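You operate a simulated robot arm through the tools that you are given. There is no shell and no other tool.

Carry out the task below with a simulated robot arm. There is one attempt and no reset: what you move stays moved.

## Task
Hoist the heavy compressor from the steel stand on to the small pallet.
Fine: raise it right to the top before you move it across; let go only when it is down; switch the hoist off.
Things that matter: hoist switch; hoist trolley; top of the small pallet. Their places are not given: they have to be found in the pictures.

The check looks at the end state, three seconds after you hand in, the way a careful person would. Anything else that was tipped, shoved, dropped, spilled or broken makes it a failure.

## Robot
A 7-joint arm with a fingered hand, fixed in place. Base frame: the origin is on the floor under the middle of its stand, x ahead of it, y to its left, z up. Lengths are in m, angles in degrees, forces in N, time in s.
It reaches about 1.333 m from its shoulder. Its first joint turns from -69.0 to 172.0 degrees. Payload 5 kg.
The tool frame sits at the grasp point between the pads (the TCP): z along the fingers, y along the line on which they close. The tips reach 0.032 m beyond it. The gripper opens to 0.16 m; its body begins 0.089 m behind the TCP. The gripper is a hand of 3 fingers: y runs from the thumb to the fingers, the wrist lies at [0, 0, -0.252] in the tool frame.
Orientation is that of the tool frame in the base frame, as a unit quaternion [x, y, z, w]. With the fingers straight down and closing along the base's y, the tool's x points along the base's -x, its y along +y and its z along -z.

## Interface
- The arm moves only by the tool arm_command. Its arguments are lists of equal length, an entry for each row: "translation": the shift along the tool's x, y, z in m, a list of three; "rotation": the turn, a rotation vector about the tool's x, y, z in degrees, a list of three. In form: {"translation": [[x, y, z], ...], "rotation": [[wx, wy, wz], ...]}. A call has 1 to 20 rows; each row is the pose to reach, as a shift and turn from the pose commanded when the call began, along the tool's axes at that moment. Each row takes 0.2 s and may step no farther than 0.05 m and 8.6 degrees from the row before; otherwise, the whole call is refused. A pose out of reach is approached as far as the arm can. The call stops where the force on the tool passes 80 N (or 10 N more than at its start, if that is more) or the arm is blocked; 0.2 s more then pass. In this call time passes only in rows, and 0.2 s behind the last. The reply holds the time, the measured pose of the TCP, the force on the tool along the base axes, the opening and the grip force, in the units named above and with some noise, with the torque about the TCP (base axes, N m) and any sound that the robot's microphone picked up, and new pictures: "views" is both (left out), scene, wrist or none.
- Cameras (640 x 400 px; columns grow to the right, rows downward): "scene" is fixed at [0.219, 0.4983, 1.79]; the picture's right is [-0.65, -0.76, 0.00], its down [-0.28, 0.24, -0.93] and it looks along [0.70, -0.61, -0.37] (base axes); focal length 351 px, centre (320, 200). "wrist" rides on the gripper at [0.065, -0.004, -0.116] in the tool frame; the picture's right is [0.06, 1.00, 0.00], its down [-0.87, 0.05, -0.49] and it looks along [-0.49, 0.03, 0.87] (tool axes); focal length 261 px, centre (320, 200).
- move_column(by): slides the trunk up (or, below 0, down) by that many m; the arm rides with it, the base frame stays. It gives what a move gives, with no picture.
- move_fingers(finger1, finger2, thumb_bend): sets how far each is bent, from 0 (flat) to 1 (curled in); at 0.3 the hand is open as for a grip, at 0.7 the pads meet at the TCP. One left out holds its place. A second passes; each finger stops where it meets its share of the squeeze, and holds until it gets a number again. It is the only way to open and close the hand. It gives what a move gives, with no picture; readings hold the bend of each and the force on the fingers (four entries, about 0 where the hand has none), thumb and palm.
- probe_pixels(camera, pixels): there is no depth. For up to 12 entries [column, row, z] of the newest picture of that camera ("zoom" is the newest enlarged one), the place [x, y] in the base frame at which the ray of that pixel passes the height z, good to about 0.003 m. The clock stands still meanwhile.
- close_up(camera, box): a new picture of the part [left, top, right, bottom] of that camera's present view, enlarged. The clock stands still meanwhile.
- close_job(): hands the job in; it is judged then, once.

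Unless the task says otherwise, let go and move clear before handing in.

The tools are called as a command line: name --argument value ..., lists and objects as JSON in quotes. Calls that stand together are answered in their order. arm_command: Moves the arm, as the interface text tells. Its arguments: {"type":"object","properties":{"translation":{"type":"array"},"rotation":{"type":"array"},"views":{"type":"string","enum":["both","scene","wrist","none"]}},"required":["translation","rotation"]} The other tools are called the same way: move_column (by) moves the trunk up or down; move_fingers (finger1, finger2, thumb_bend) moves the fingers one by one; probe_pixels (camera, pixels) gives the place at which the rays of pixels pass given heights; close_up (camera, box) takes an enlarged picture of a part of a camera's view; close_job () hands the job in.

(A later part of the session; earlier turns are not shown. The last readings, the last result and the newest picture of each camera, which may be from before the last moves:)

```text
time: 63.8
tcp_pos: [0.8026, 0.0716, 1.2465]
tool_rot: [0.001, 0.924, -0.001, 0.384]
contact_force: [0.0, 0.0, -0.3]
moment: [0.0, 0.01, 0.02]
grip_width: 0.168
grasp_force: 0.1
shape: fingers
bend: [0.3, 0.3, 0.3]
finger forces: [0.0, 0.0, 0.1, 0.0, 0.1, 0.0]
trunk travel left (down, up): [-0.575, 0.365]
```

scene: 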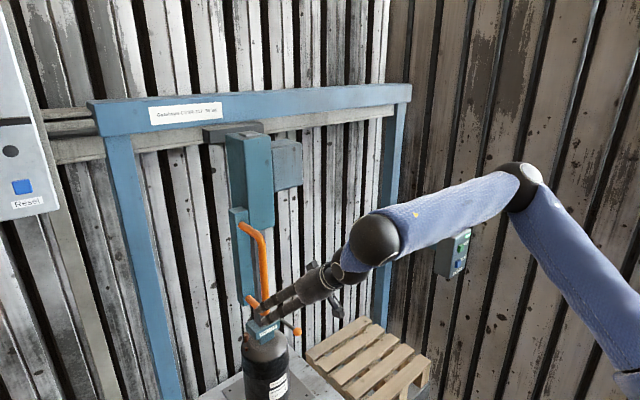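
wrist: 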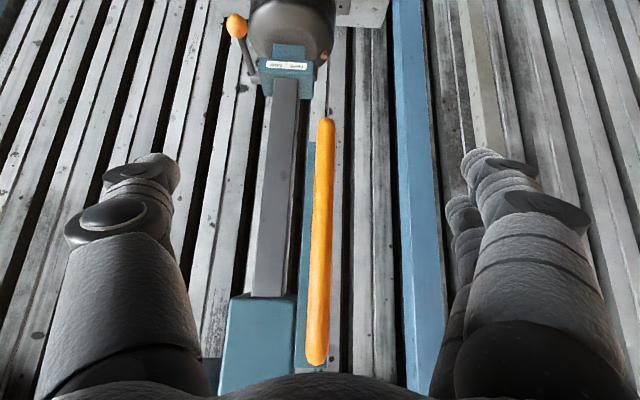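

The handle bar appears centred at column 320 in the wrist view, between the thumb and the fingers. I'll probe it to set the closing distance.

probe_pixels --camera "wrist" --pixels '[[326, 125, 1.11], [316, 355, 1.36], [321, 240, 1.25], [321, 240, 1.22], [318, 300, 1.3]]'

```text
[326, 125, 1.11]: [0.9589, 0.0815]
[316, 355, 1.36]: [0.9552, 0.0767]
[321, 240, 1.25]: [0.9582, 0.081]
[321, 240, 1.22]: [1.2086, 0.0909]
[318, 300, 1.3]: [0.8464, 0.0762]
```

The bar is at about (0.957, 0.078) through this height. I'll move in so that the bar lies between the pads, then close gently.

arm_command --translation '[[-0.0223, 0.0013, 0.0316], [-0.0446, 0.0025, 0.0633], [-0.0668, 0.0038, 0.0949], [-0.0891, 0.005, 0.1265]]' --rotation '[[0, 0, 0], [0, 0, 0], [0, 0, 0], [0, 0, 0]]' --views "both"

close_up --camera "scene" --box '[220, 210, 340, 330]'

```text
time: 64.8
tcp_pos: [0.9569, 0.0763, 1.2204]
tool_rot: [0.001, 0.923, -0.001, 0.384]
contact_force: [1.0, -0.4, 0.4]
moment: [-0.02, 0.03, -0.01]
grip_width: 0.1679
grasp_force: 0.1
shape: fingers
bend: [0.3, 0.3, 0.3]
finger forces: [0.1, 0.0, 0.1, 0.0, 0.0, 0.0]
trunk travel left (down, up): [-0.575, 0.365]
```

scene: 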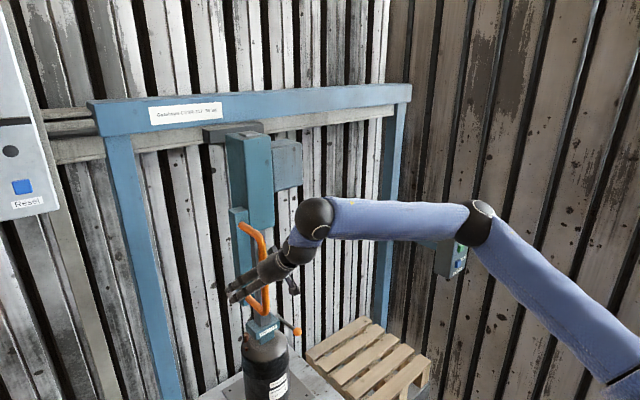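
wrist: 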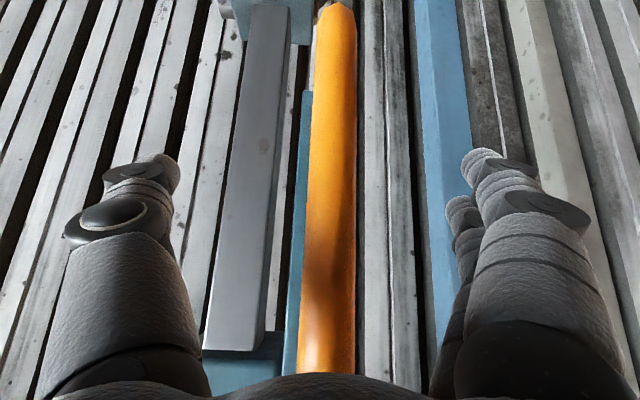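

```text
3.33 times, centred on (280, 270) of scene
```

zoom: 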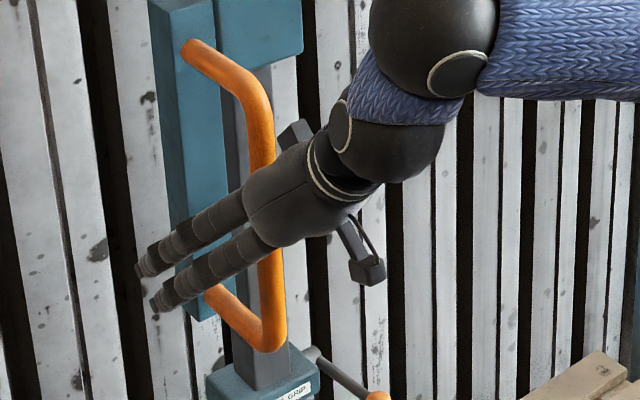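

The bar lies squarely between thumb and fingers. I'll close around it.

move_fingers --finger1 0.68 --finger2 0.68 --thumb_bend 0.68

close_up --camera "wrist" --box '[0, 0, 640, 400]'

close_up --camera "scene" --box '[220, 210, 340, 330]'

```text
time: 65.8
tcp_pos: [0.955, 0.0753, 1.2218]
tool_rot: [0.001, 0.923, -0.001, 0.384]
contact_force: [0.1, -0.8, 0.6]
moment: [0.01, 0.03, 0.01]
grip_width: 0.0192
grasp_force: 0.1
shape: fingers
bend: [0.68, 0.68, 0.68]
finger forces: [0.0, 0.1, 0.0, 0.1, 0.0, 0.0]
trunk travel left (down, up): [-0.575, 0.365]
```

```text
1.00 times, centred on (320, 200) of wrist (not enlarged: the box is as wide or as high as the picture)
```

zoom: 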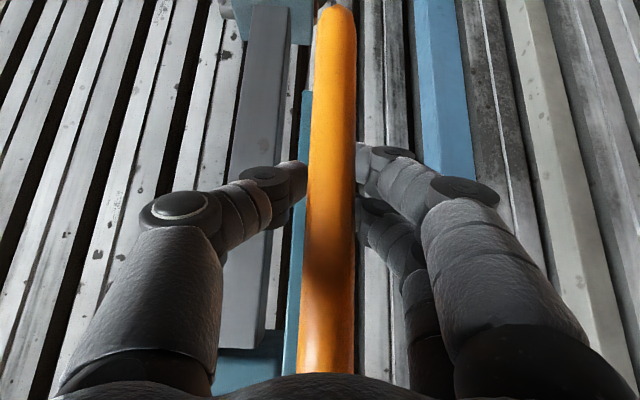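

```text
3.33 times, centred on (280, 270) of scene
```

zoom: 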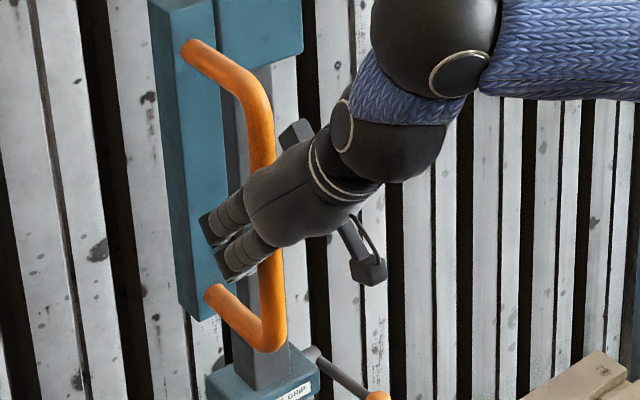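

The bar is caged between the thumb and fingers, with a grip width of 0.019. I'll start drawing the trolley slowly towards -y and watch the force.

arm_command --translation '[[0, -0.008, 0], [0, -0.018, 0], [0, -0.03, 0], [0, -0.042, 0], [0, -0.054, 0]]' --rotation '[[0, 0, 0], [0, 0, 0], [0, 0, 0], [0, 0, 0], [0, 0, 0]]' --views "both"

```text
time: 67.0
tcp_pos: [0.9552, 0.0201, 1.2221]
tool_rot: [0.001, 0.923, -0.001, 0.384]
contact_force: [-0.3, -0.2, -0.1]
moment: [0.03, 0.02, 0.01]
grip_width: 0.0192
grasp_force: 0.1
shape: fingers
bend: [0.68, 0.68, 0.68]
finger forces: [0.0, 0.0, 0.0, 0.1, 0.0, 0.1]
trunk travel left (down, up): [-0.575, 0.365]
```

scene: 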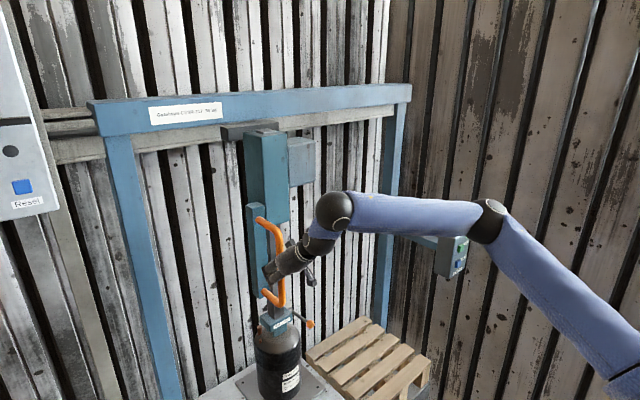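
wrist: 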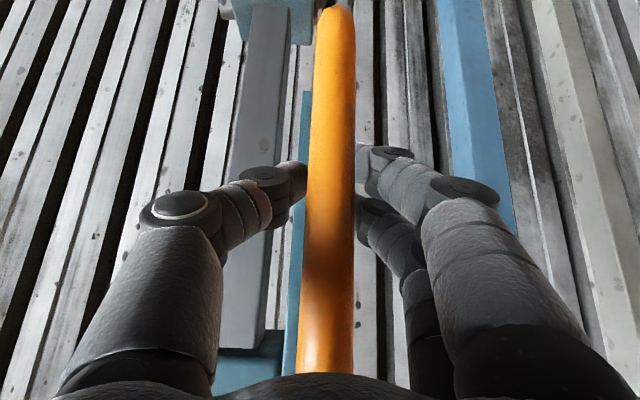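

The trolley rolls freely, and the bar stays centred in the hand. I'll go on in a smooth run towards the pallet, slowing at both ends.

arm_command --translation '[[0, -0.012, 0], [0, -0.03, 0], [0, -0.054, 0], [0, -0.078, 0], [0, -0.102, 0], [0, -0.126, 0], [0, -0.15, 0], [0, -0.174, 0], [0, -0.198, 0], [0, -0.222, 0], [0, -0.24, 0], [0, -0.252, 0]]' --rotation '[[0, 0, 0], [0, 0, 0], [0, 0, 0], [0, 0, 0], [0, 0, 0], [0, 0, 0], [0, 0, 0], [0, 0, 0], [0, 0, 0], [0, 0, 0], [0, 0, 0], [0, 0, 0]]' --views "both"

```text
time: 69.6
tcp_pos: [0.9545, -0.2308, 1.2227]
tool_rot: [0.002, 0.924, -0.002, 0.383]
contact_force: [0.7, 0.4, 0.1]
moment: [0.01, -0.01, 0.0]
grip_width: 0.0191
grasp_force: 0.1
shape: fingers
bend: [0.68, 0.68, 0.68]
finger forces: [0.0, 0.1, 0.1, 0.1, 0.0, 0.1]
trunk travel left (down, up): [-0.575, 0.365]
```

scene: 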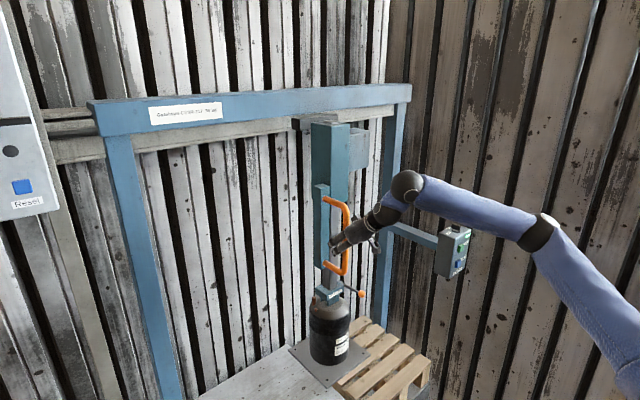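
wrist: 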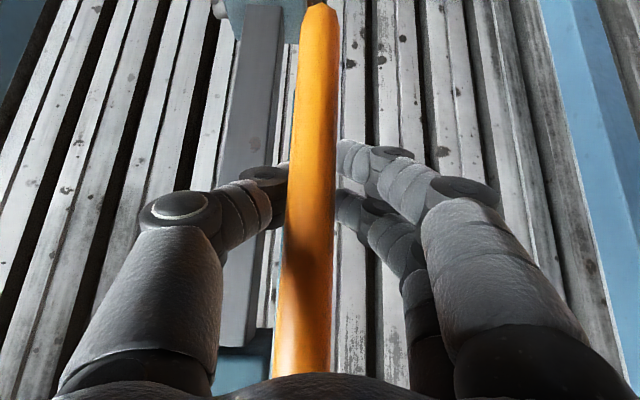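

The mounting plate travels with the compressor, so it is part of the load, and it is clearing the stand's edge well. I'll continue the run towards the pallet centre.

arm_command --translation '[[0, -0.012, 0], [0, -0.03, 0], [0, -0.052, 0], [0, -0.074, 0], [0, -0.096, 0], [0, -0.118, 0], [0, -0.14, 0], [0, -0.162, 0], [0, -0.182, 0], [0, -0.2, 0], [0, -0.212, 0], [0, -0.22, 0]]' --rotation '[[0, 0, 0], [0, 0, 0], [0, 0, 0], [0, 0, 0], [0, 0, 0], [0, 0, 0], [0, 0, 0], [0, 0, 0], [0, 0, 0], [0, 0, 0], [0, 0, 0], [0, 0, 0]]' --views "both"

close_up --camera "scene" --box '[290, 240, 450, 400]'

```text
time: 72.2
tcp_pos: [0.9525, -0.4514, 1.2213]
tool_rot: [0.001, 0.923, -0.001, 0.384]
contact_force: [-0.1, 0.2, -0.5]
moment: [0.01, -0.03, -0.01]
grip_width: 0.0194
grasp_force: 0.0
shape: fingers
bend: [0.68, 0.68, 0.68]
finger forces: [0.2, 0.0, 0.0, 0.0, 0.0, 0.0]
trunk travel left (down, up): [-0.575, 0.365]
```

scene: 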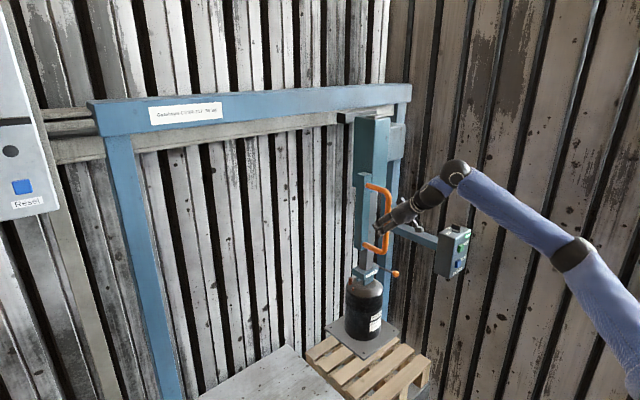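
wrist: 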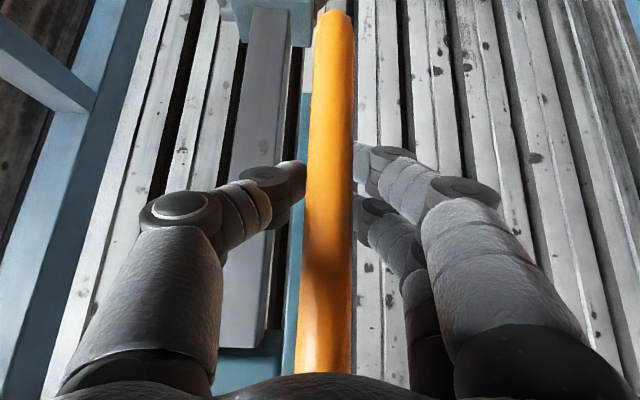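

```text
2.50 times, centred on (370, 320) of scene
```

zoom: 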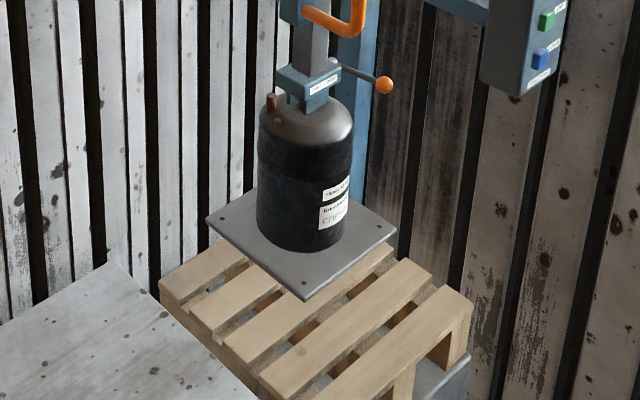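

The load now hangs over the pallet; I estimate its centre at y about -0.518, with 5 cm left to the pallet's middle. I'll ease it the rest of the way slowly.

arm_command --translation '[[0, -0.006, 0], [0, -0.014, 0], [0, -0.023, 0], [0, -0.032, 0], [0, -0.04, 0], [0, -0.046, 0], [0, -0.05, 0], [0, -0.05, 0]]' --rotation '[[0, 0, 0], [0, 0, 0], [0, 0, 0], [0, 0, 0], [0, 0, 0], [0, 0, 0], [0, 0, 0], [0, 0, 0]]' --views "both"

close_up --camera "scene" --box '[300, 280, 450, 400]'

```text
time: 74.0
tcp_pos: [0.9542, -0.5004, 1.2214]
tool_rot: [0.001, 0.923, 0.0, 0.384]
contact_force: [4.0, 0.1, -0.5]
moment: [-0.01, -0.08, -0.06]
grip_width: 0.0208
grasp_force: 1.6
shape: fingers
bend: [0.67, 0.68, 0.68]
finger forces: [3.6, 0.0, 0.0, 0.1, 0.1, 0.1]
trunk travel left (down, up): [-0.575, 0.365]
```

scene: 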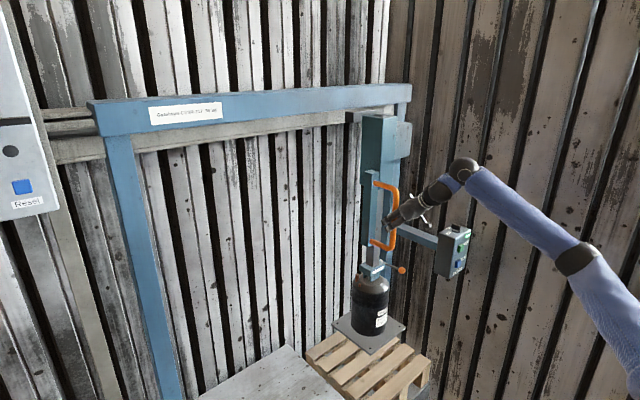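
wrist: 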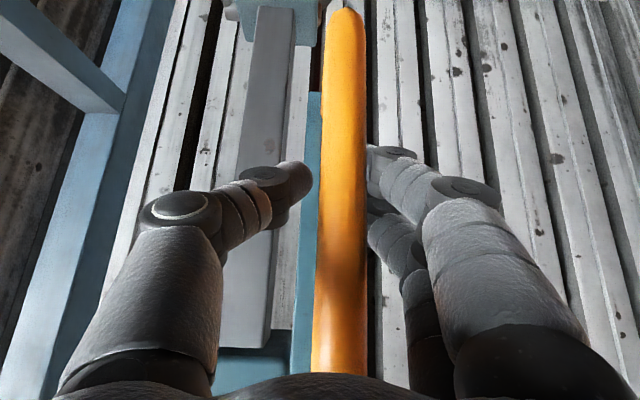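

```text
3.33 times, centred on (375, 340) of scene
```

zoom: 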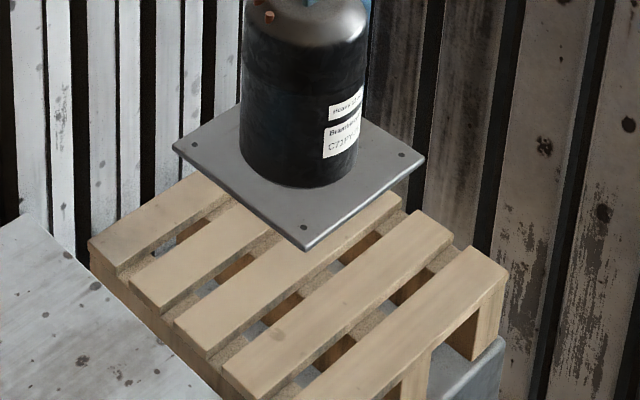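

The bar sits slightly towards the fingers. I'll probe the plate corners and the pallet corners to measure how well the load is centred.

probe_pixels --camera "zoom" --pixels '[[305, 250, 0.6], [174, 148, 0.6], [424, 161, 0.6], [305, 250, 0.58], [174, 148, 0.58], [424, 161, 0.58], [305, 250, 0.62], [174, 148, 0.62], [424, 161, 0.62]]'

probe_pixels --camera "zoom" --pixels '[[88, 242, 0.41], [506, 270, 0.41], [88, 242, 0.43], [506, 270, 0.43], [88, 242, 0.45], [506, 270, 0.45], [223, 366, 0.42], [88, 242, 0.42], [506, 270, 0.42]]'

```text
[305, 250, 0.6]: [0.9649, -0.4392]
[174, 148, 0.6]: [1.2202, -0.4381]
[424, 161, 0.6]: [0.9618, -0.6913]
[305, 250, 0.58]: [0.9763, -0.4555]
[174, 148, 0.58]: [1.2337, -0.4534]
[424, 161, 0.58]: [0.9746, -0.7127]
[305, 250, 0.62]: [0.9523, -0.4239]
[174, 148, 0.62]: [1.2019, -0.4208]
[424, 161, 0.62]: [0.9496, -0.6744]
```

```text
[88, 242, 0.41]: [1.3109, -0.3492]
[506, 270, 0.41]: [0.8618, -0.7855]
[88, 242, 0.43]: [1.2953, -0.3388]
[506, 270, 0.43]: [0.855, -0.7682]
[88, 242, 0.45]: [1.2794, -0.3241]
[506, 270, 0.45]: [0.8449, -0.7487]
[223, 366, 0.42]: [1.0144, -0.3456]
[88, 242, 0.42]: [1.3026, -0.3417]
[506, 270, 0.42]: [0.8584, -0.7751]
```

The plate is centred at about (1.086, -0.557) and the pallet at about (1.084, -0.563), so the load is within a centimetre of the middle. I'll open the hand without shifting the bar and back away.

move_fingers --finger1 0.3 --finger2 0.3 --thumb_bend 0.3

arm_command --translation '[[0.0283, 0, -0.0283], [0.0566, -0.01, -0.0566], [0.0849, -0.02, -0.0849], [0.108, -0.035, -0.108], [0.115, -0.05, -0.1]]' --rotation '[[0, 0, 0], [0, 0, 0], [0, 0, 0], [0, 0, 0], [0, 0, 0]]' --views "both"

```text
time: 75.0
tcp_pos: [0.953, -0.5004, 1.2225]
tool_rot: [0.001, 0.923, -0.001, 0.384]
contact_force: [-0.3, -0.8, 0.4]
moment: [-0.02, 0.0, 0.0]
grip_width: 0.1676
grasp_force: 0.1
shape: fingers
bend: [0.3, 0.3, 0.3]
finger forces: [0.0, 0.1, 0.1, 0.0, 0.0, 0.0]
trunk travel left (down, up): [-0.575, 0.365]
```

```text
time: 76.2
tcp_pos: [0.8024, -0.5505, 1.21]
tool_rot: [0.0, 0.924, 0.0, 0.383]
contact_force: [0.2, -0.1, 0.6]
moment: [0.02, 0.01, 0.0]
grip_width: 0.1675
grasp_force: 0.1
shape: fingers
bend: [0.3, 0.3, 0.3]
finger forces: [0.1, 0.1, 0.1, 0.0, 0.1, 0.0]
trunk travel left (down, up): [-0.575, 0.365]
```

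scene: 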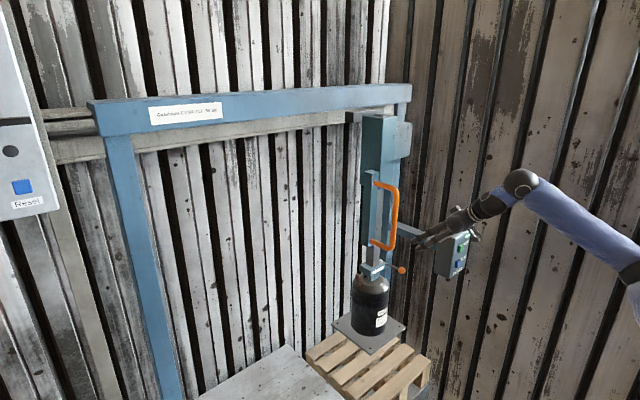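
wrist: 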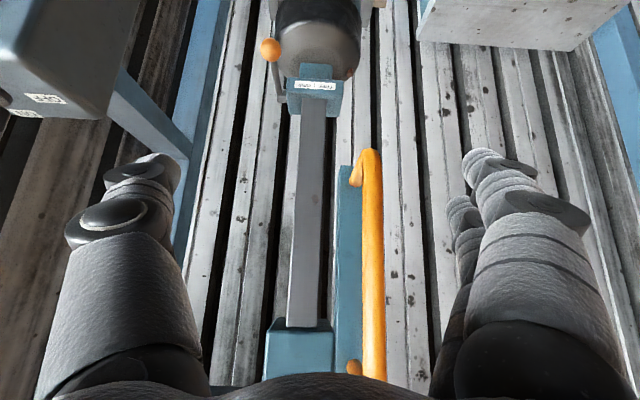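

The hand is clear and the trolley stayed where it was. I'll curl the fingers, keep the thumb out, and go to the place in front of the DOWN button.

move_fingers --finger1 1.0 --finger2 1.0

arm_command --translation '[[0.0237, -0.0219, 0.0131], [0.0473, -0.0438, 0.0262], [0.071, -0.0657, 0.0393], [0.0946, -0.0876, 0.0524], [0.1183, -0.1095, 0.0655], [0.1423, -0.1187, 0.0886], [0.1662, -0.128, 0.1118], [0.1902, -0.1372, 0.1349]]' --rotation '[[5.18, 2.04, -2.14], [10.36, 4.08, -4.28], [15.54, 6.12, -6.42], [20.72, 8.16, -8.56], [25.9, 10.2, -10.7], [25.9, 10.2, -10.7], [25.9, 10.2, -10.7], [25.9, 10.2, -10.7]]' --views "both"

```text
time: 77.2
tcp_pos: [0.8021, -0.5502, 1.2119]
tool_rot: [0.001, 0.924, 0.0, 0.383]
contact_force: [0.6, 0.0, -0.7]
moment: [0.03, 0.0, -0.03]
grip_width: 0.0742
grasp_force: 0.1
shape: fingers
bend: [1.0, 1.0, 0.3]
finger forces: [0.0, 0.0, 0.0, 0.1, 0.0, 0.1]
trunk travel left (down, up): [-0.575, 0.365]
```

```text
time: 79.0
tcp_pos: [0.7639, -0.6887, 0.9815]
tool_rot: [0.002, 0.926, -0.242, 0.289]
contact_force: [0.0, -0.2, 0.8]
moment: [0.04, 0.02, 0.01]
grip_width: 0.0742
grasp_force: 0.0
shape: fingers
bend: [1.0, 1.0, 0.3]
finger forces: [0.0, 0.0, 0.0, 0.0, 0.1, 0.0]
trunk travel left (down, up): [-0.575, 0.365]
```

scene: 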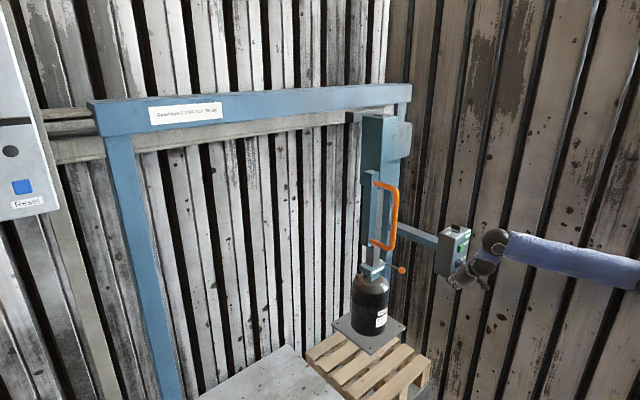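
wrist: 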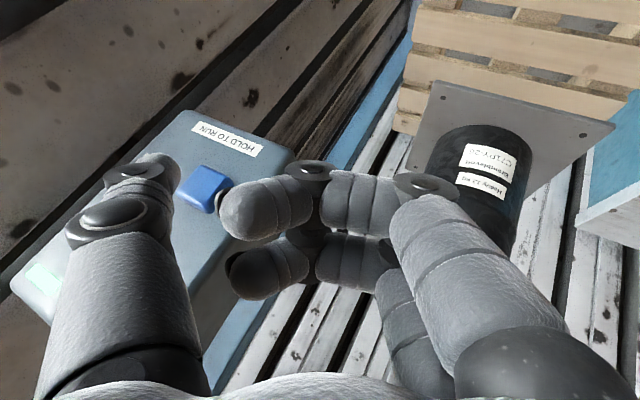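

The thumb is in front of DOWN, as before, and the load hangs still over the pallet. I'll approach, then press and hold for about half a second and check.

arm_command --translation '[[-0.0115, 0.005, 0.009], [-0.0229, 0.0099, 0.0179], [-0.0254, 0.0104, 0.0195], [-0.0312, 0.0114, 0.0233], [-0.0371, 0.0124, 0.027], [-0.0371, 0.0124, 0.027], [-0.0371, 0.0124, 0.027]]' --rotation '[[0, 0, 0], [0, 0, 0], [0, 0, 0], [0, 0, 0], [0, 0, 0], [0, 0, 0], [0, 0, 0]]' --views "scene"

close_up --camera "scene" --box '[300, 240, 450, 400]'

```text
time: 80.6
tcp_pos: [0.8084, -0.6849, 0.9773]
tool_rot: [0.002, 0.926, -0.242, 0.288]
contact_force: [-19.1, 4.3, -5.3]
moment: [0.31, -0.48, -1.69]
grip_width: 0.0743
grasp_force: 9.2
shape: fingers
bend: [1.0, 1.0, 0.3]
finger forces: [0.0, 0.0, 0.1, 0.0, 19.0, 0.0]
trunk travel left (down, up): [-0.575, 0.365]
heard: click
```

scene: 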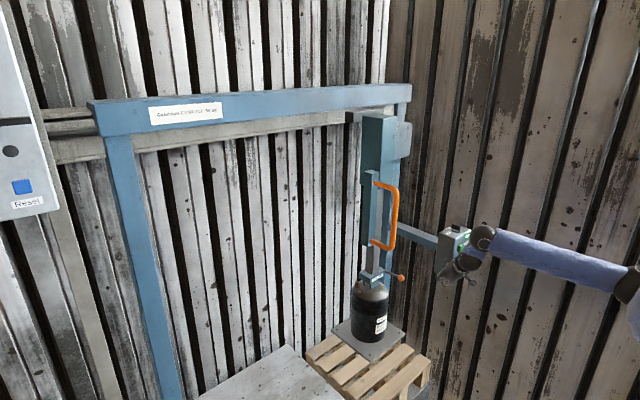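

```text
2.50 times, centred on (375, 320) of scene
```

zoom: 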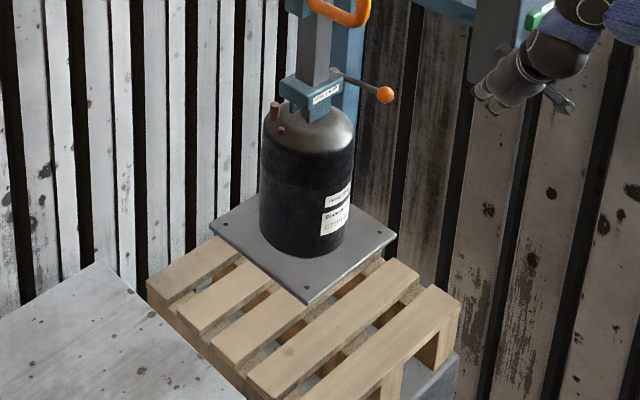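

The load is going down smoothly, about 3.5 cm so far. I'll keep holding.

arm_command --translation '[[0, 0, 0], [0, 0, 0], [0, 0, 0], [0, 0, 0]]' --rotation '[[0, 0, 0], [0, 0, 0], [0, 0, 0], [0, 0, 0]]' --views "scene"

close_up --camera "scene" --box '[300, 240, 450, 400]'

```text
time: 81.6
tcp_pos: [0.8089, -0.6843, 0.9765]
tool_rot: [0.003, 0.926, -0.242, 0.289]
contact_force: [-21.0, 2.6, -7.4]
moment: [0.66, -0.53, -1.91]
grip_width: 0.0745
grasp_force: 10.6
shape: fingers
bend: [1.0, 1.0, 0.3]
finger forces: [0.0, 0.0, 0.1, 0.0, 21.3, 0.1]
trunk travel left (down, up): [-0.575, 0.365]
```

scene: 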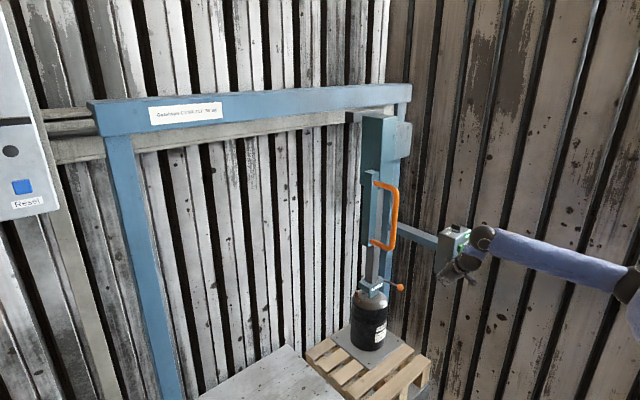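

```text
2.50 times, centred on (375, 320) of scene
```

zoom: 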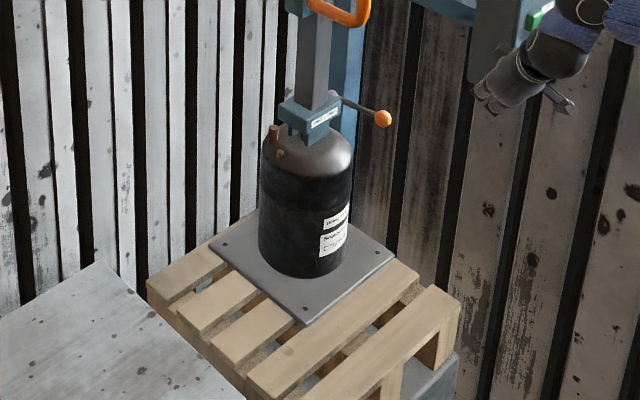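

It has come down about 7.5 cm at 0.04 m/s, with about 11 cm still to go. I'll hold for two more seconds and look.

arm_command --translation '[[0, 0, 0], [0, 0, 0], [0, 0, 0], [0, 0, 0], [0, 0, 0], [0, 0, 0], [0, 0, 0], [0, 0, 0], [0, 0, 0]]' --rotation '[[0, 0, 0], [0, 0, 0], [0, 0, 0], [0, 0, 0], [0, 0, 0], [0, 0, 0], [0, 0, 0], [0, 0, 0], [0, 0, 0]]' --views "scene"

close_up --camera "scene" --box '[300, 240, 450, 400]'

```text
time: 83.6
tcp_pos: [0.8085, -0.6845, 0.977]
tool_rot: [0.001, 0.926, -0.241, 0.29]
contact_force: [-21.5, 1.9, -8.0]
moment: [0.71, -0.52, -1.93]
grip_width: 0.0742
grasp_force: 11.2
shape: fingers
bend: [1.0, 1.0, 0.3]
finger forces: [0.1, 0.1, 0.0, 0.0, 21.8, 0.1]
trunk travel left (down, up): [-0.575, 0.365]
```

scene: 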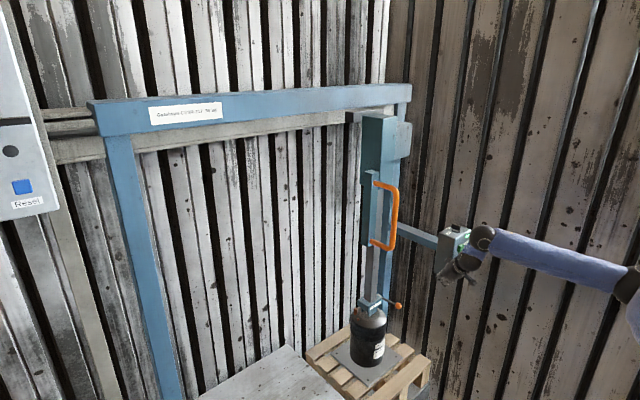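

```text
2.50 times, centred on (375, 320) of scene
```

zoom: 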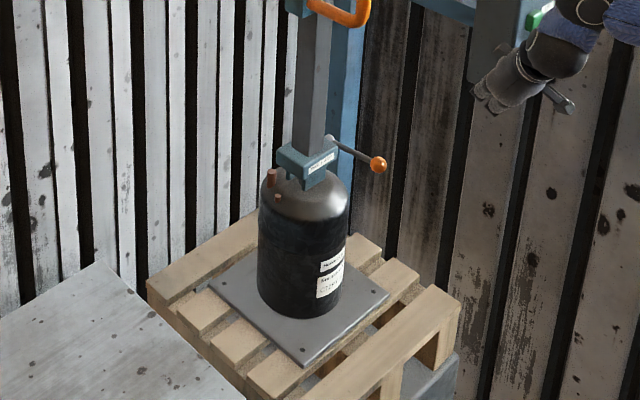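

About 15.5 cm down now, with the plate a few centimetres above the slats. I'll hold for a little longer.

arm_command --translation '[[0, 0, 0], [0, 0, 0]]' --rotation '[[0, 0, 0], [0, 0, 0]]' --views "scene"

close_up --camera "scene" --box '[310, 310, 440, 400]'

```text
time: 84.2
tcp_pos: [0.8076, -0.6842, 0.9779]
tool_rot: [0.001, 0.926, -0.242, 0.29]
contact_force: [-21.5, 1.9, -7.6]
moment: [0.7, -0.56, -1.94]
grip_width: 0.0742
grasp_force: 11.2
shape: fingers
bend: [1.0, 1.0, 0.3]
finger forces: [0.0, 0.1, 0.1, 0.0, 21.9, 0.1]
trunk travel left (down, up): [-0.575, 0.365]
```

scene: 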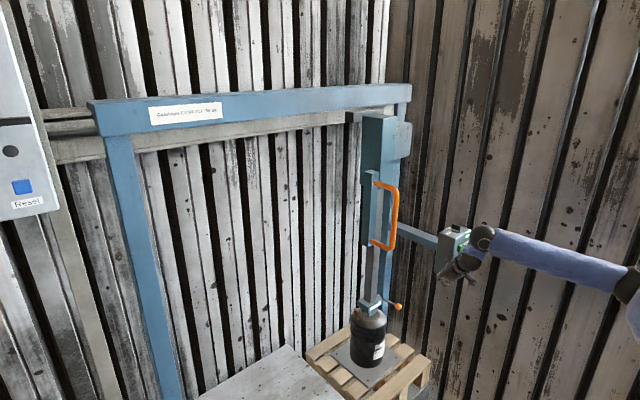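

```text
4.44 times, centred on (375, 355) of scene
```

zoom: 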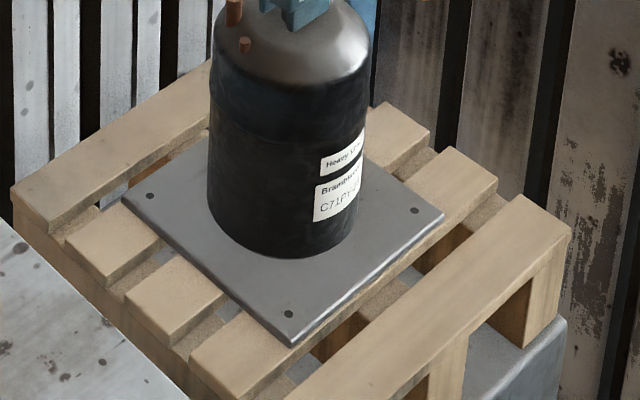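

Hardly any movement in the last 0.6 s, so the plate seems to have landed on the slats. I'll probe the corners to confirm its height.

probe_pixels --camera "zoom" --pixels '[[290, 345, 0.43], [122, 197, 0.43], [443, 214, 0.43], [290, 345, 0.42], [122, 197, 0.42], [443, 214, 0.42], [12, 187, 0.415], [570, 228, 0.415], [210, 62, 0.415]]'

close_up --camera "scene" --box '[340, 280, 420, 330]'

```text
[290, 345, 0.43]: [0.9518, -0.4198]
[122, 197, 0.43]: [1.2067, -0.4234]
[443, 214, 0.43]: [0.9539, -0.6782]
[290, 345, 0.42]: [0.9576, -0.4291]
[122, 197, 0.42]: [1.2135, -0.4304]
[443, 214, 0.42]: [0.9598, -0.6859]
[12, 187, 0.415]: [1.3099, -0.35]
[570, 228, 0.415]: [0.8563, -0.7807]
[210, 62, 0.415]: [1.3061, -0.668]
```

```text
8.00 times, centred on (380, 305) of scene
```

zoom: 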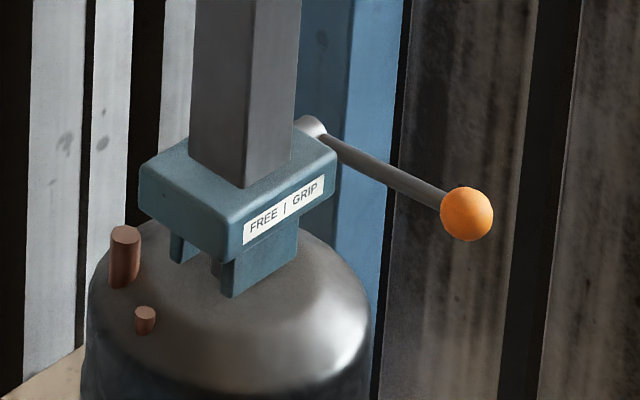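

The plate lies at about z 0.425, flat on the pallet, centred near (1.083, -0.553), so the load is down. I'll release the DOWN button now.

arm_command --translation '[[0.0208, -0.0035, -0.0134], [0.0374, -0.0063, -0.0241]]' --rotation '[[0, 0, 0], [0, 0, 0]]' --views "both"

close_up --camera "scene" --box '[340, 280, 420, 330]'

close_up --camera "wrist" --box '[380, 60, 640, 260]'

```text
time: 84.8
tcp_pos: [0.7642, -0.6826, 0.9774]
tool_rot: [0.001, 0.926, -0.241, 0.291]
contact_force: [-1.2, 0.0, -0.2]
moment: [-0.03, 0.02, -0.01]
grip_width: 0.0742
grasp_force: 0.1
shape: fingers
bend: [1.0, 1.0, 0.3]
finger forces: [0.0, 0.1, 0.0, 0.1, 0.1, 0.0]
trunk travel left (down, up): [-0.575, 0.365]
```

scene: 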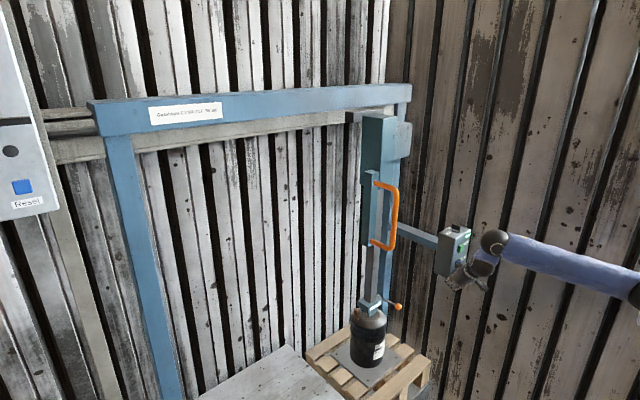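
wrist: 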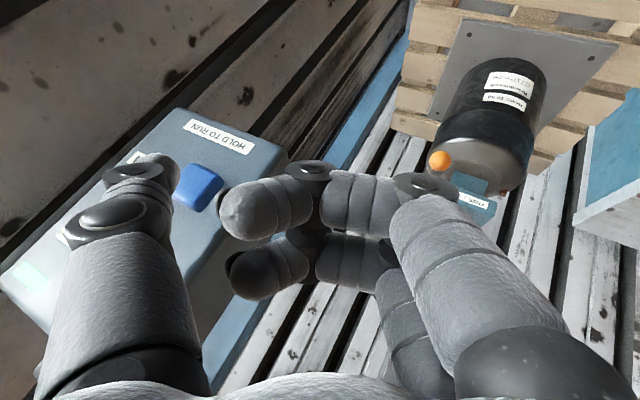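

```text
8.00 times, centred on (380, 305) of scene
```

zoom: 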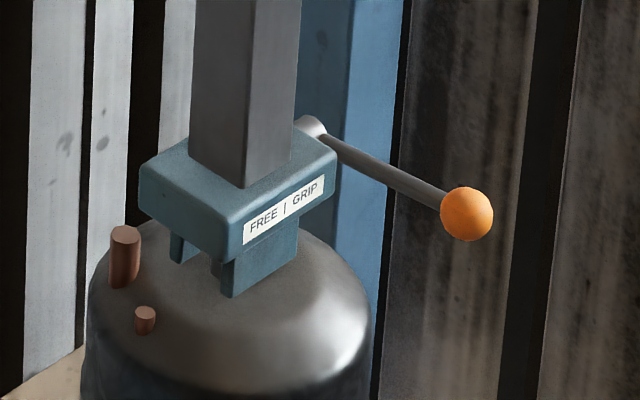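

```text
2.00 times, centred on (510, 160) of wrist
```

zoom: 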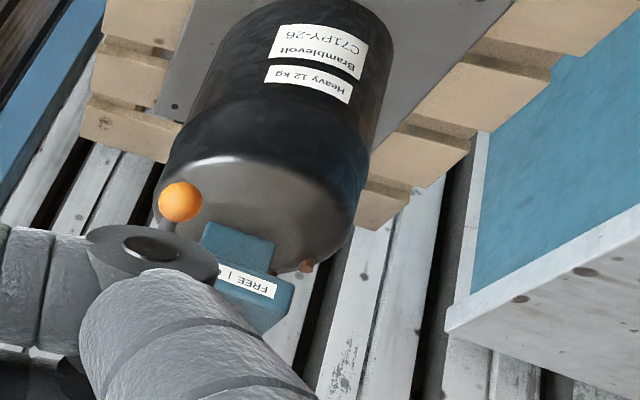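

The load stays put after release. I'll triangulate the lever ball at its new place, at wrist (440,161) and scene (398.4, 306.8).

probe_pixels --camera "wrist" --pixels '[[440, 161, 0.76], [440, 161, 0.79], [440, 161, 0.82]]'

probe_pixels --camera "scene" --pixels '[[398.4, 306.8, 0.76], [398.4, 306.8, 0.79], [398.4, 306.8, 0.82], [378.8, 296, 0.78], [378.8, 296, 0.76]]'

```text
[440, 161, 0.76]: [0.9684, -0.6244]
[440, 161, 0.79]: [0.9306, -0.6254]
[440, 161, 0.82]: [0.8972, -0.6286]
```

```text
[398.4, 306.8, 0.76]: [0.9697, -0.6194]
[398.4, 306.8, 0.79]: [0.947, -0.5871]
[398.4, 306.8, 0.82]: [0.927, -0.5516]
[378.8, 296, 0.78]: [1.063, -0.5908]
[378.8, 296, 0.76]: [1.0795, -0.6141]
```

The ball is now at about (0.970, -0.622, 0.757) and the pivot at (1.081, -0.616, 0.758), so the lever is level. I'll turn the hand so the thumb points along +x again, clear of the box and short of the lever.

arm_command --translation '[[0.0029, 0.0109, 0.0057], [0.0059, 0.0219, 0.0115], [0.0088, 0.0328, 0.0172], [0.0117, 0.0437, 0.023], [0.0146, 0.0546, 0.0287], [0.0176, 0.0656, 0.0345], [0.0205, 0.0765, 0.0402], [0.0234, 0.0874, 0.0459], [0.0263, 0.0983, 0.0517], [0.0293, 0.1093, 0.0574], [0.0322, 0.1202, 0.0632], [0.0351, 0.1311, 0.0689]]' --rotation '[[-1.0, -2.3, -6.45], [-2.0, -4.6, -12.9], [-3.0, -6.9, -19.35], [-4.0, -9.2, -25.8], [-5.0, -11.5, -32.25], [-6.0, -13.8, -38.7], [-7.0, -16.1, -45.15], [-8.0, -18.4, -51.6], [-9.0, -20.7, -58.05], [-10.0, -23.0, -64.5], [-11.0, -25.3, -70.95], [-12.0, -27.6, -77.4]]' --views "both"

```text
time: 87.4
tcp_pos: [0.7915, -0.6051, 0.8496]
tool_rot: [0.653, -0.653, 0.271, -0.271]
contact_force: [-0.9, 0.4, -1.4]
moment: [-0.01, 0.04, -0.02]
grip_width: 0.0743
grasp_force: 0.0
shape: fingers
bend: [1.0, 1.0, 0.3]
finger forces: [0.0, 0.0, 0.0, 0.1, 0.0, 0.1]
trunk travel left (down, up): [-0.575, 0.365]
```

scene: 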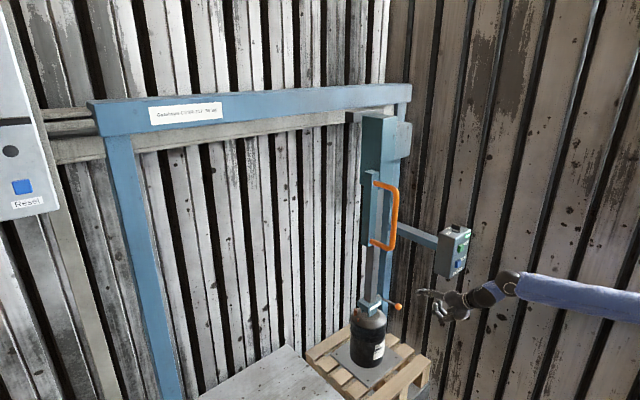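
wrist: 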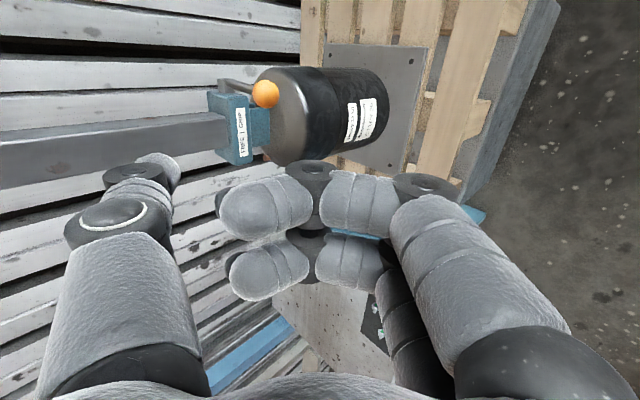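

The thumb now points along +x, with its tip near (0.892, -0.605, 0.891), and the ball is at wrist (265,94). I'll lower the hand so the thumb comes level just below the ball, still short of it.

arm_command --translation '[[0.0053, 0.0284, 0.0314], [0.0105, 0.0568, 0.0628], [0.0158, 0.0851, 0.0941], [0.021, 0.1135, 0.1255]]' --rotation '[[0, 0, 0], [0, 0, 0], [0, 0, 0], [0, 0, 0]]' --views "both"

close_up --camera "scene" --box '[350, 270, 470, 370]'

```text
time: 88.4
tcp_pos: [0.8005, -0.625, 0.6818]
tool_rot: [-0.652, 0.654, -0.271, 0.271]
contact_force: [-0.6, 0.2, -1.1]
moment: [0.04, 0.03, 0.03]
grip_width: 0.0744
grasp_force: 0.1
shape: fingers
bend: [1.0, 1.0, 0.3]
finger forces: [0.0, 0.0, 0.0, 0.0, 0.0, 0.0]
trunk travel left (down, up): [-0.575, 0.365]
```

scene: 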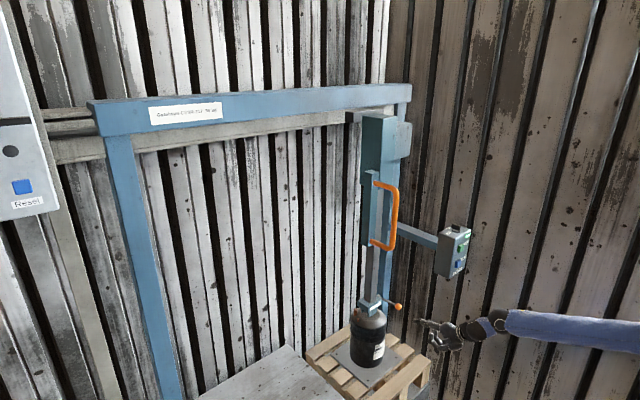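
wrist: 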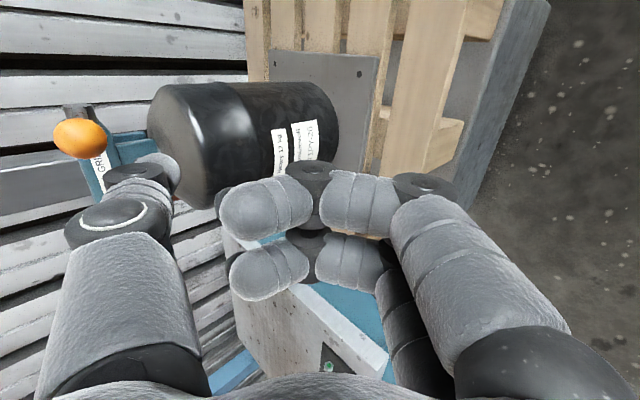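

```text
4.00 times, centred on (410, 320) of scene
```

zoom: 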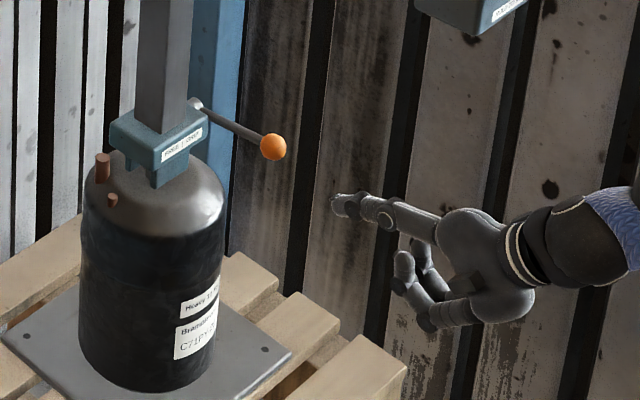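

The thumb is level and slightly below the ball. I'll slide it forward under the ball and stem, dropping a few millimetres for clearance.

arm_command --translation '[[0.001, -0.02, 0.0283], [0.001, -0.0411, 0.0481], [0.001, -0.0608, 0.0686], [0.001, -0.0806, 0.0891]]' --rotation '[[0, 0, 0], [0, 0, 0], [0, 0, 0], [0, 0, 0]]' --views "both"

close_up --camera "scene" --box '[350, 270, 470, 370]'

```text
time: 89.4
tcp_pos: [0.9198, -0.6271, 0.6756]
tool_rot: [-0.652, 0.655, -0.271, 0.27]
contact_force: [-0.6, 0.2, -2.0]
moment: [-0.01, 0.07, 0.0]
grip_width: 0.0737
grasp_force: 0.8
shape: fingers
bend: [1.0, 1.0, 0.3]
finger forces: [0.0, 0.0, 0.1, 0.1, 1.1, 0.0]
trunk travel left (down, up): [-0.575, 0.365]
```

scene: 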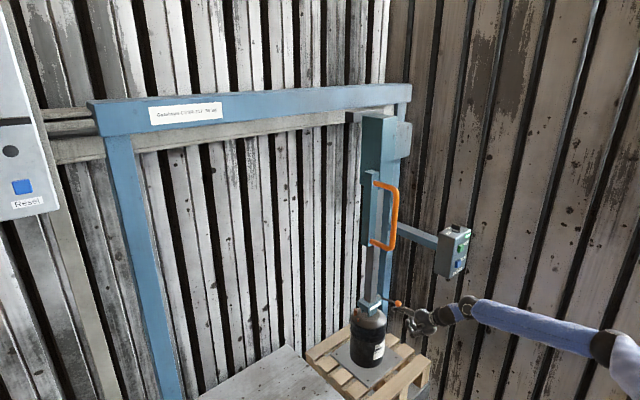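
wrist: 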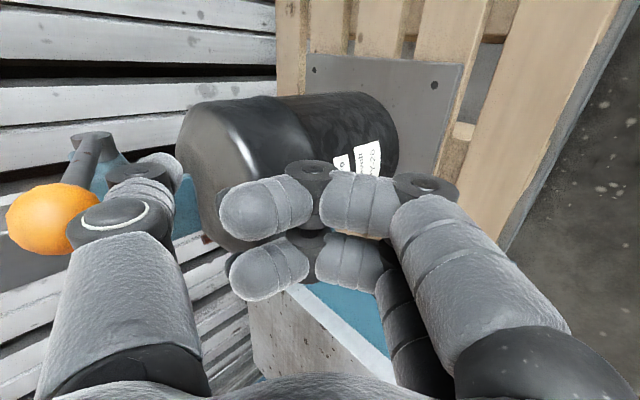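

```text
4.00 times, centred on (410, 320) of scene
```

zoom: 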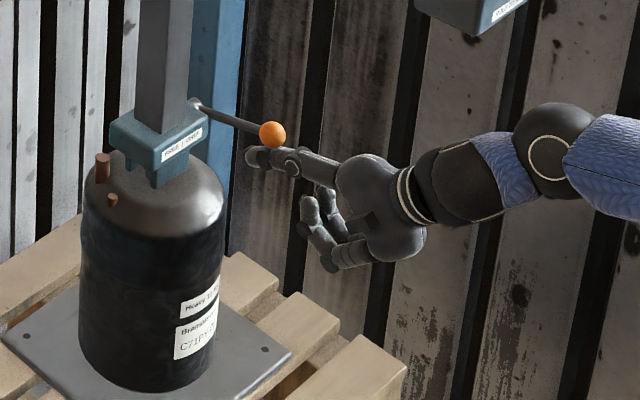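

The thumb is under the ball and has already lifted it slightly, at 1.1 N. I'll raise the thumb to swing the lever up.

arm_command --translation '[[0, -0.0141, -0.0141], [0, -0.0283, -0.0283], [0, -0.0424, -0.0424], [0, -0.0566, -0.0566], [0, -0.0707, -0.0707]]' --rotation '[[0, 0, 0], [0, 0, 0], [0, 0, 0], [0, 0, 0], [0, 0, 0]]' --views "both"

close_up --camera "scene" --box '[350, 250, 470, 350]'

```text
time: 90.6
tcp_pos: [0.9189, -0.6249, 0.7766]
tool_rot: [-0.652, 0.653, -0.272, 0.272]
contact_force: [0.0, 0.6, 0.7]
moment: [-0.02, 0.0, 0.01]
grip_width: 0.074
grasp_force: 0.2
shape: fingers
bend: [1.0, 1.0, 0.3]
finger forces: [0.0, 0.0, 0.0, 0.0, 0.1, 0.0]
trunk travel left (down, up): [-0.575, 0.365]
```

scene: 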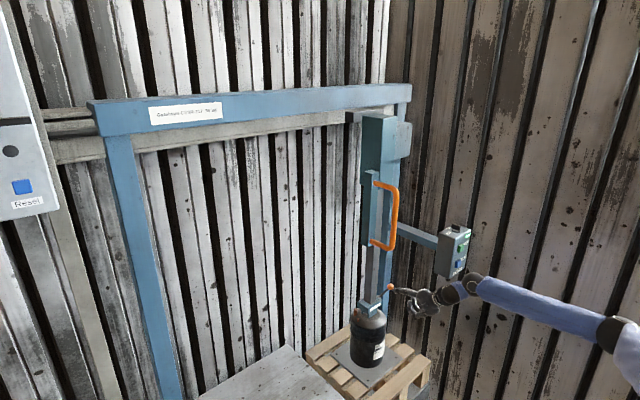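
wrist: 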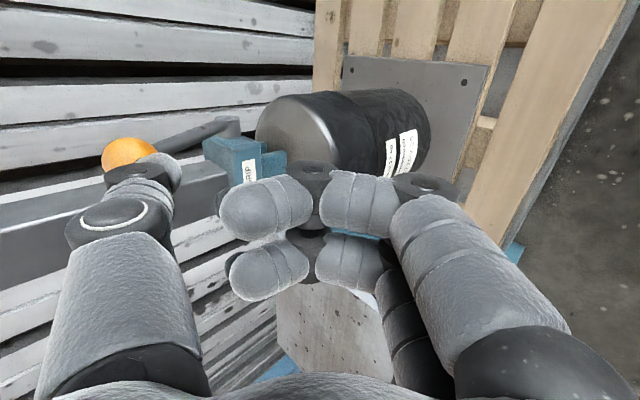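

```text
4.00 times, centred on (410, 300) of scene
```

zoom: 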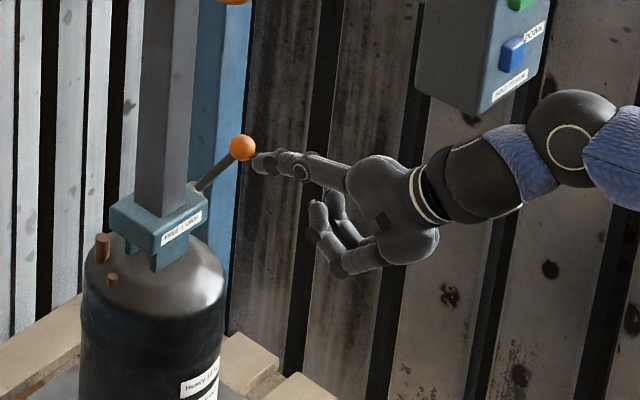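

The lever is up to about 50 degrees with the thumb just under the ball. I'll push on along the arc, forward and slightly up, back to the FREE end.

arm_command --translation '[[0, -0.0117, -0.0003], [0, -0.0233, -0.0007], [0, -0.0332, 0.0], [0, -0.0431, 0.0007], [0, -0.0509, 0.0036], [0, -0.0587, 0.0064], [0, -0.065, 0.0106], [0, -0.0714, 0.0148]]' --rotation '[[0, 0, 0], [0, 0, 0], [0, 0, 0], [0, 0, 0], [0, 0, 0], [0, 0, 0], [0, 0, 0], [0, 0, 0]]' --views "both"

close_up --camera "scene" --box '[350, 250, 470, 350]'

```text
time: 92.4
tcp_pos: [0.9807, -0.6245, 0.816]
tool_rot: [-0.653, 0.653, -0.271, 0.272]
contact_force: [0.4, 0.5, 0.6]
moment: [0.01, -0.01, -0.02]
grip_width: 0.0742
grasp_force: 0.4
shape: fingers
bend: [1.0, 1.0, 0.3]
finger forces: [0.0, 0.0, 0.0, 0.0, 0.2, 0.0]
trunk travel left (down, up): [-0.575, 0.365]
```

scene: 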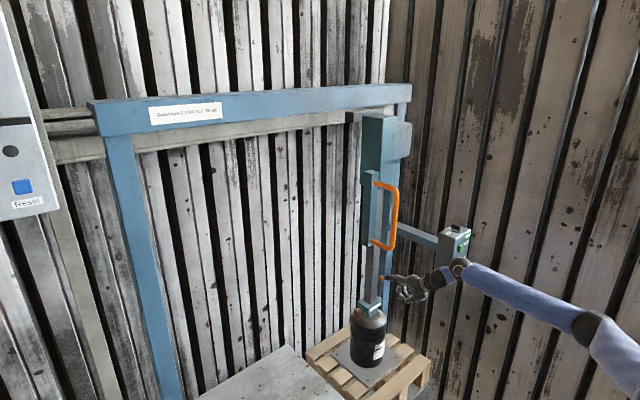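
wrist: 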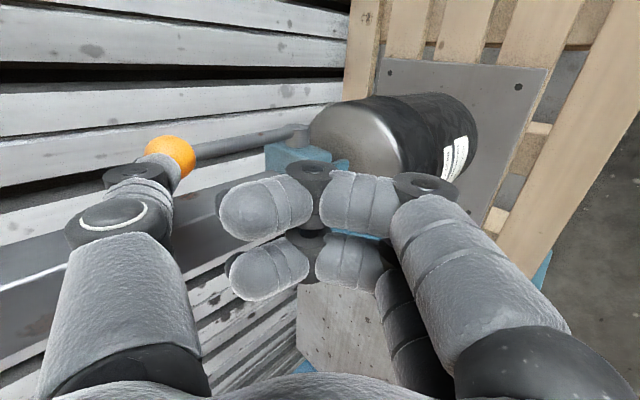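

```text
4.00 times, centred on (410, 300) of scene
```

zoom: 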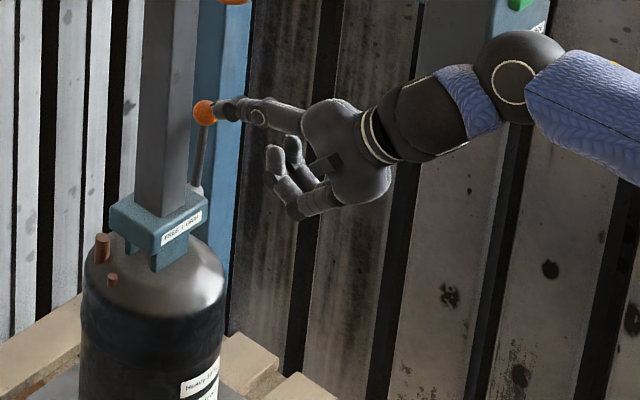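

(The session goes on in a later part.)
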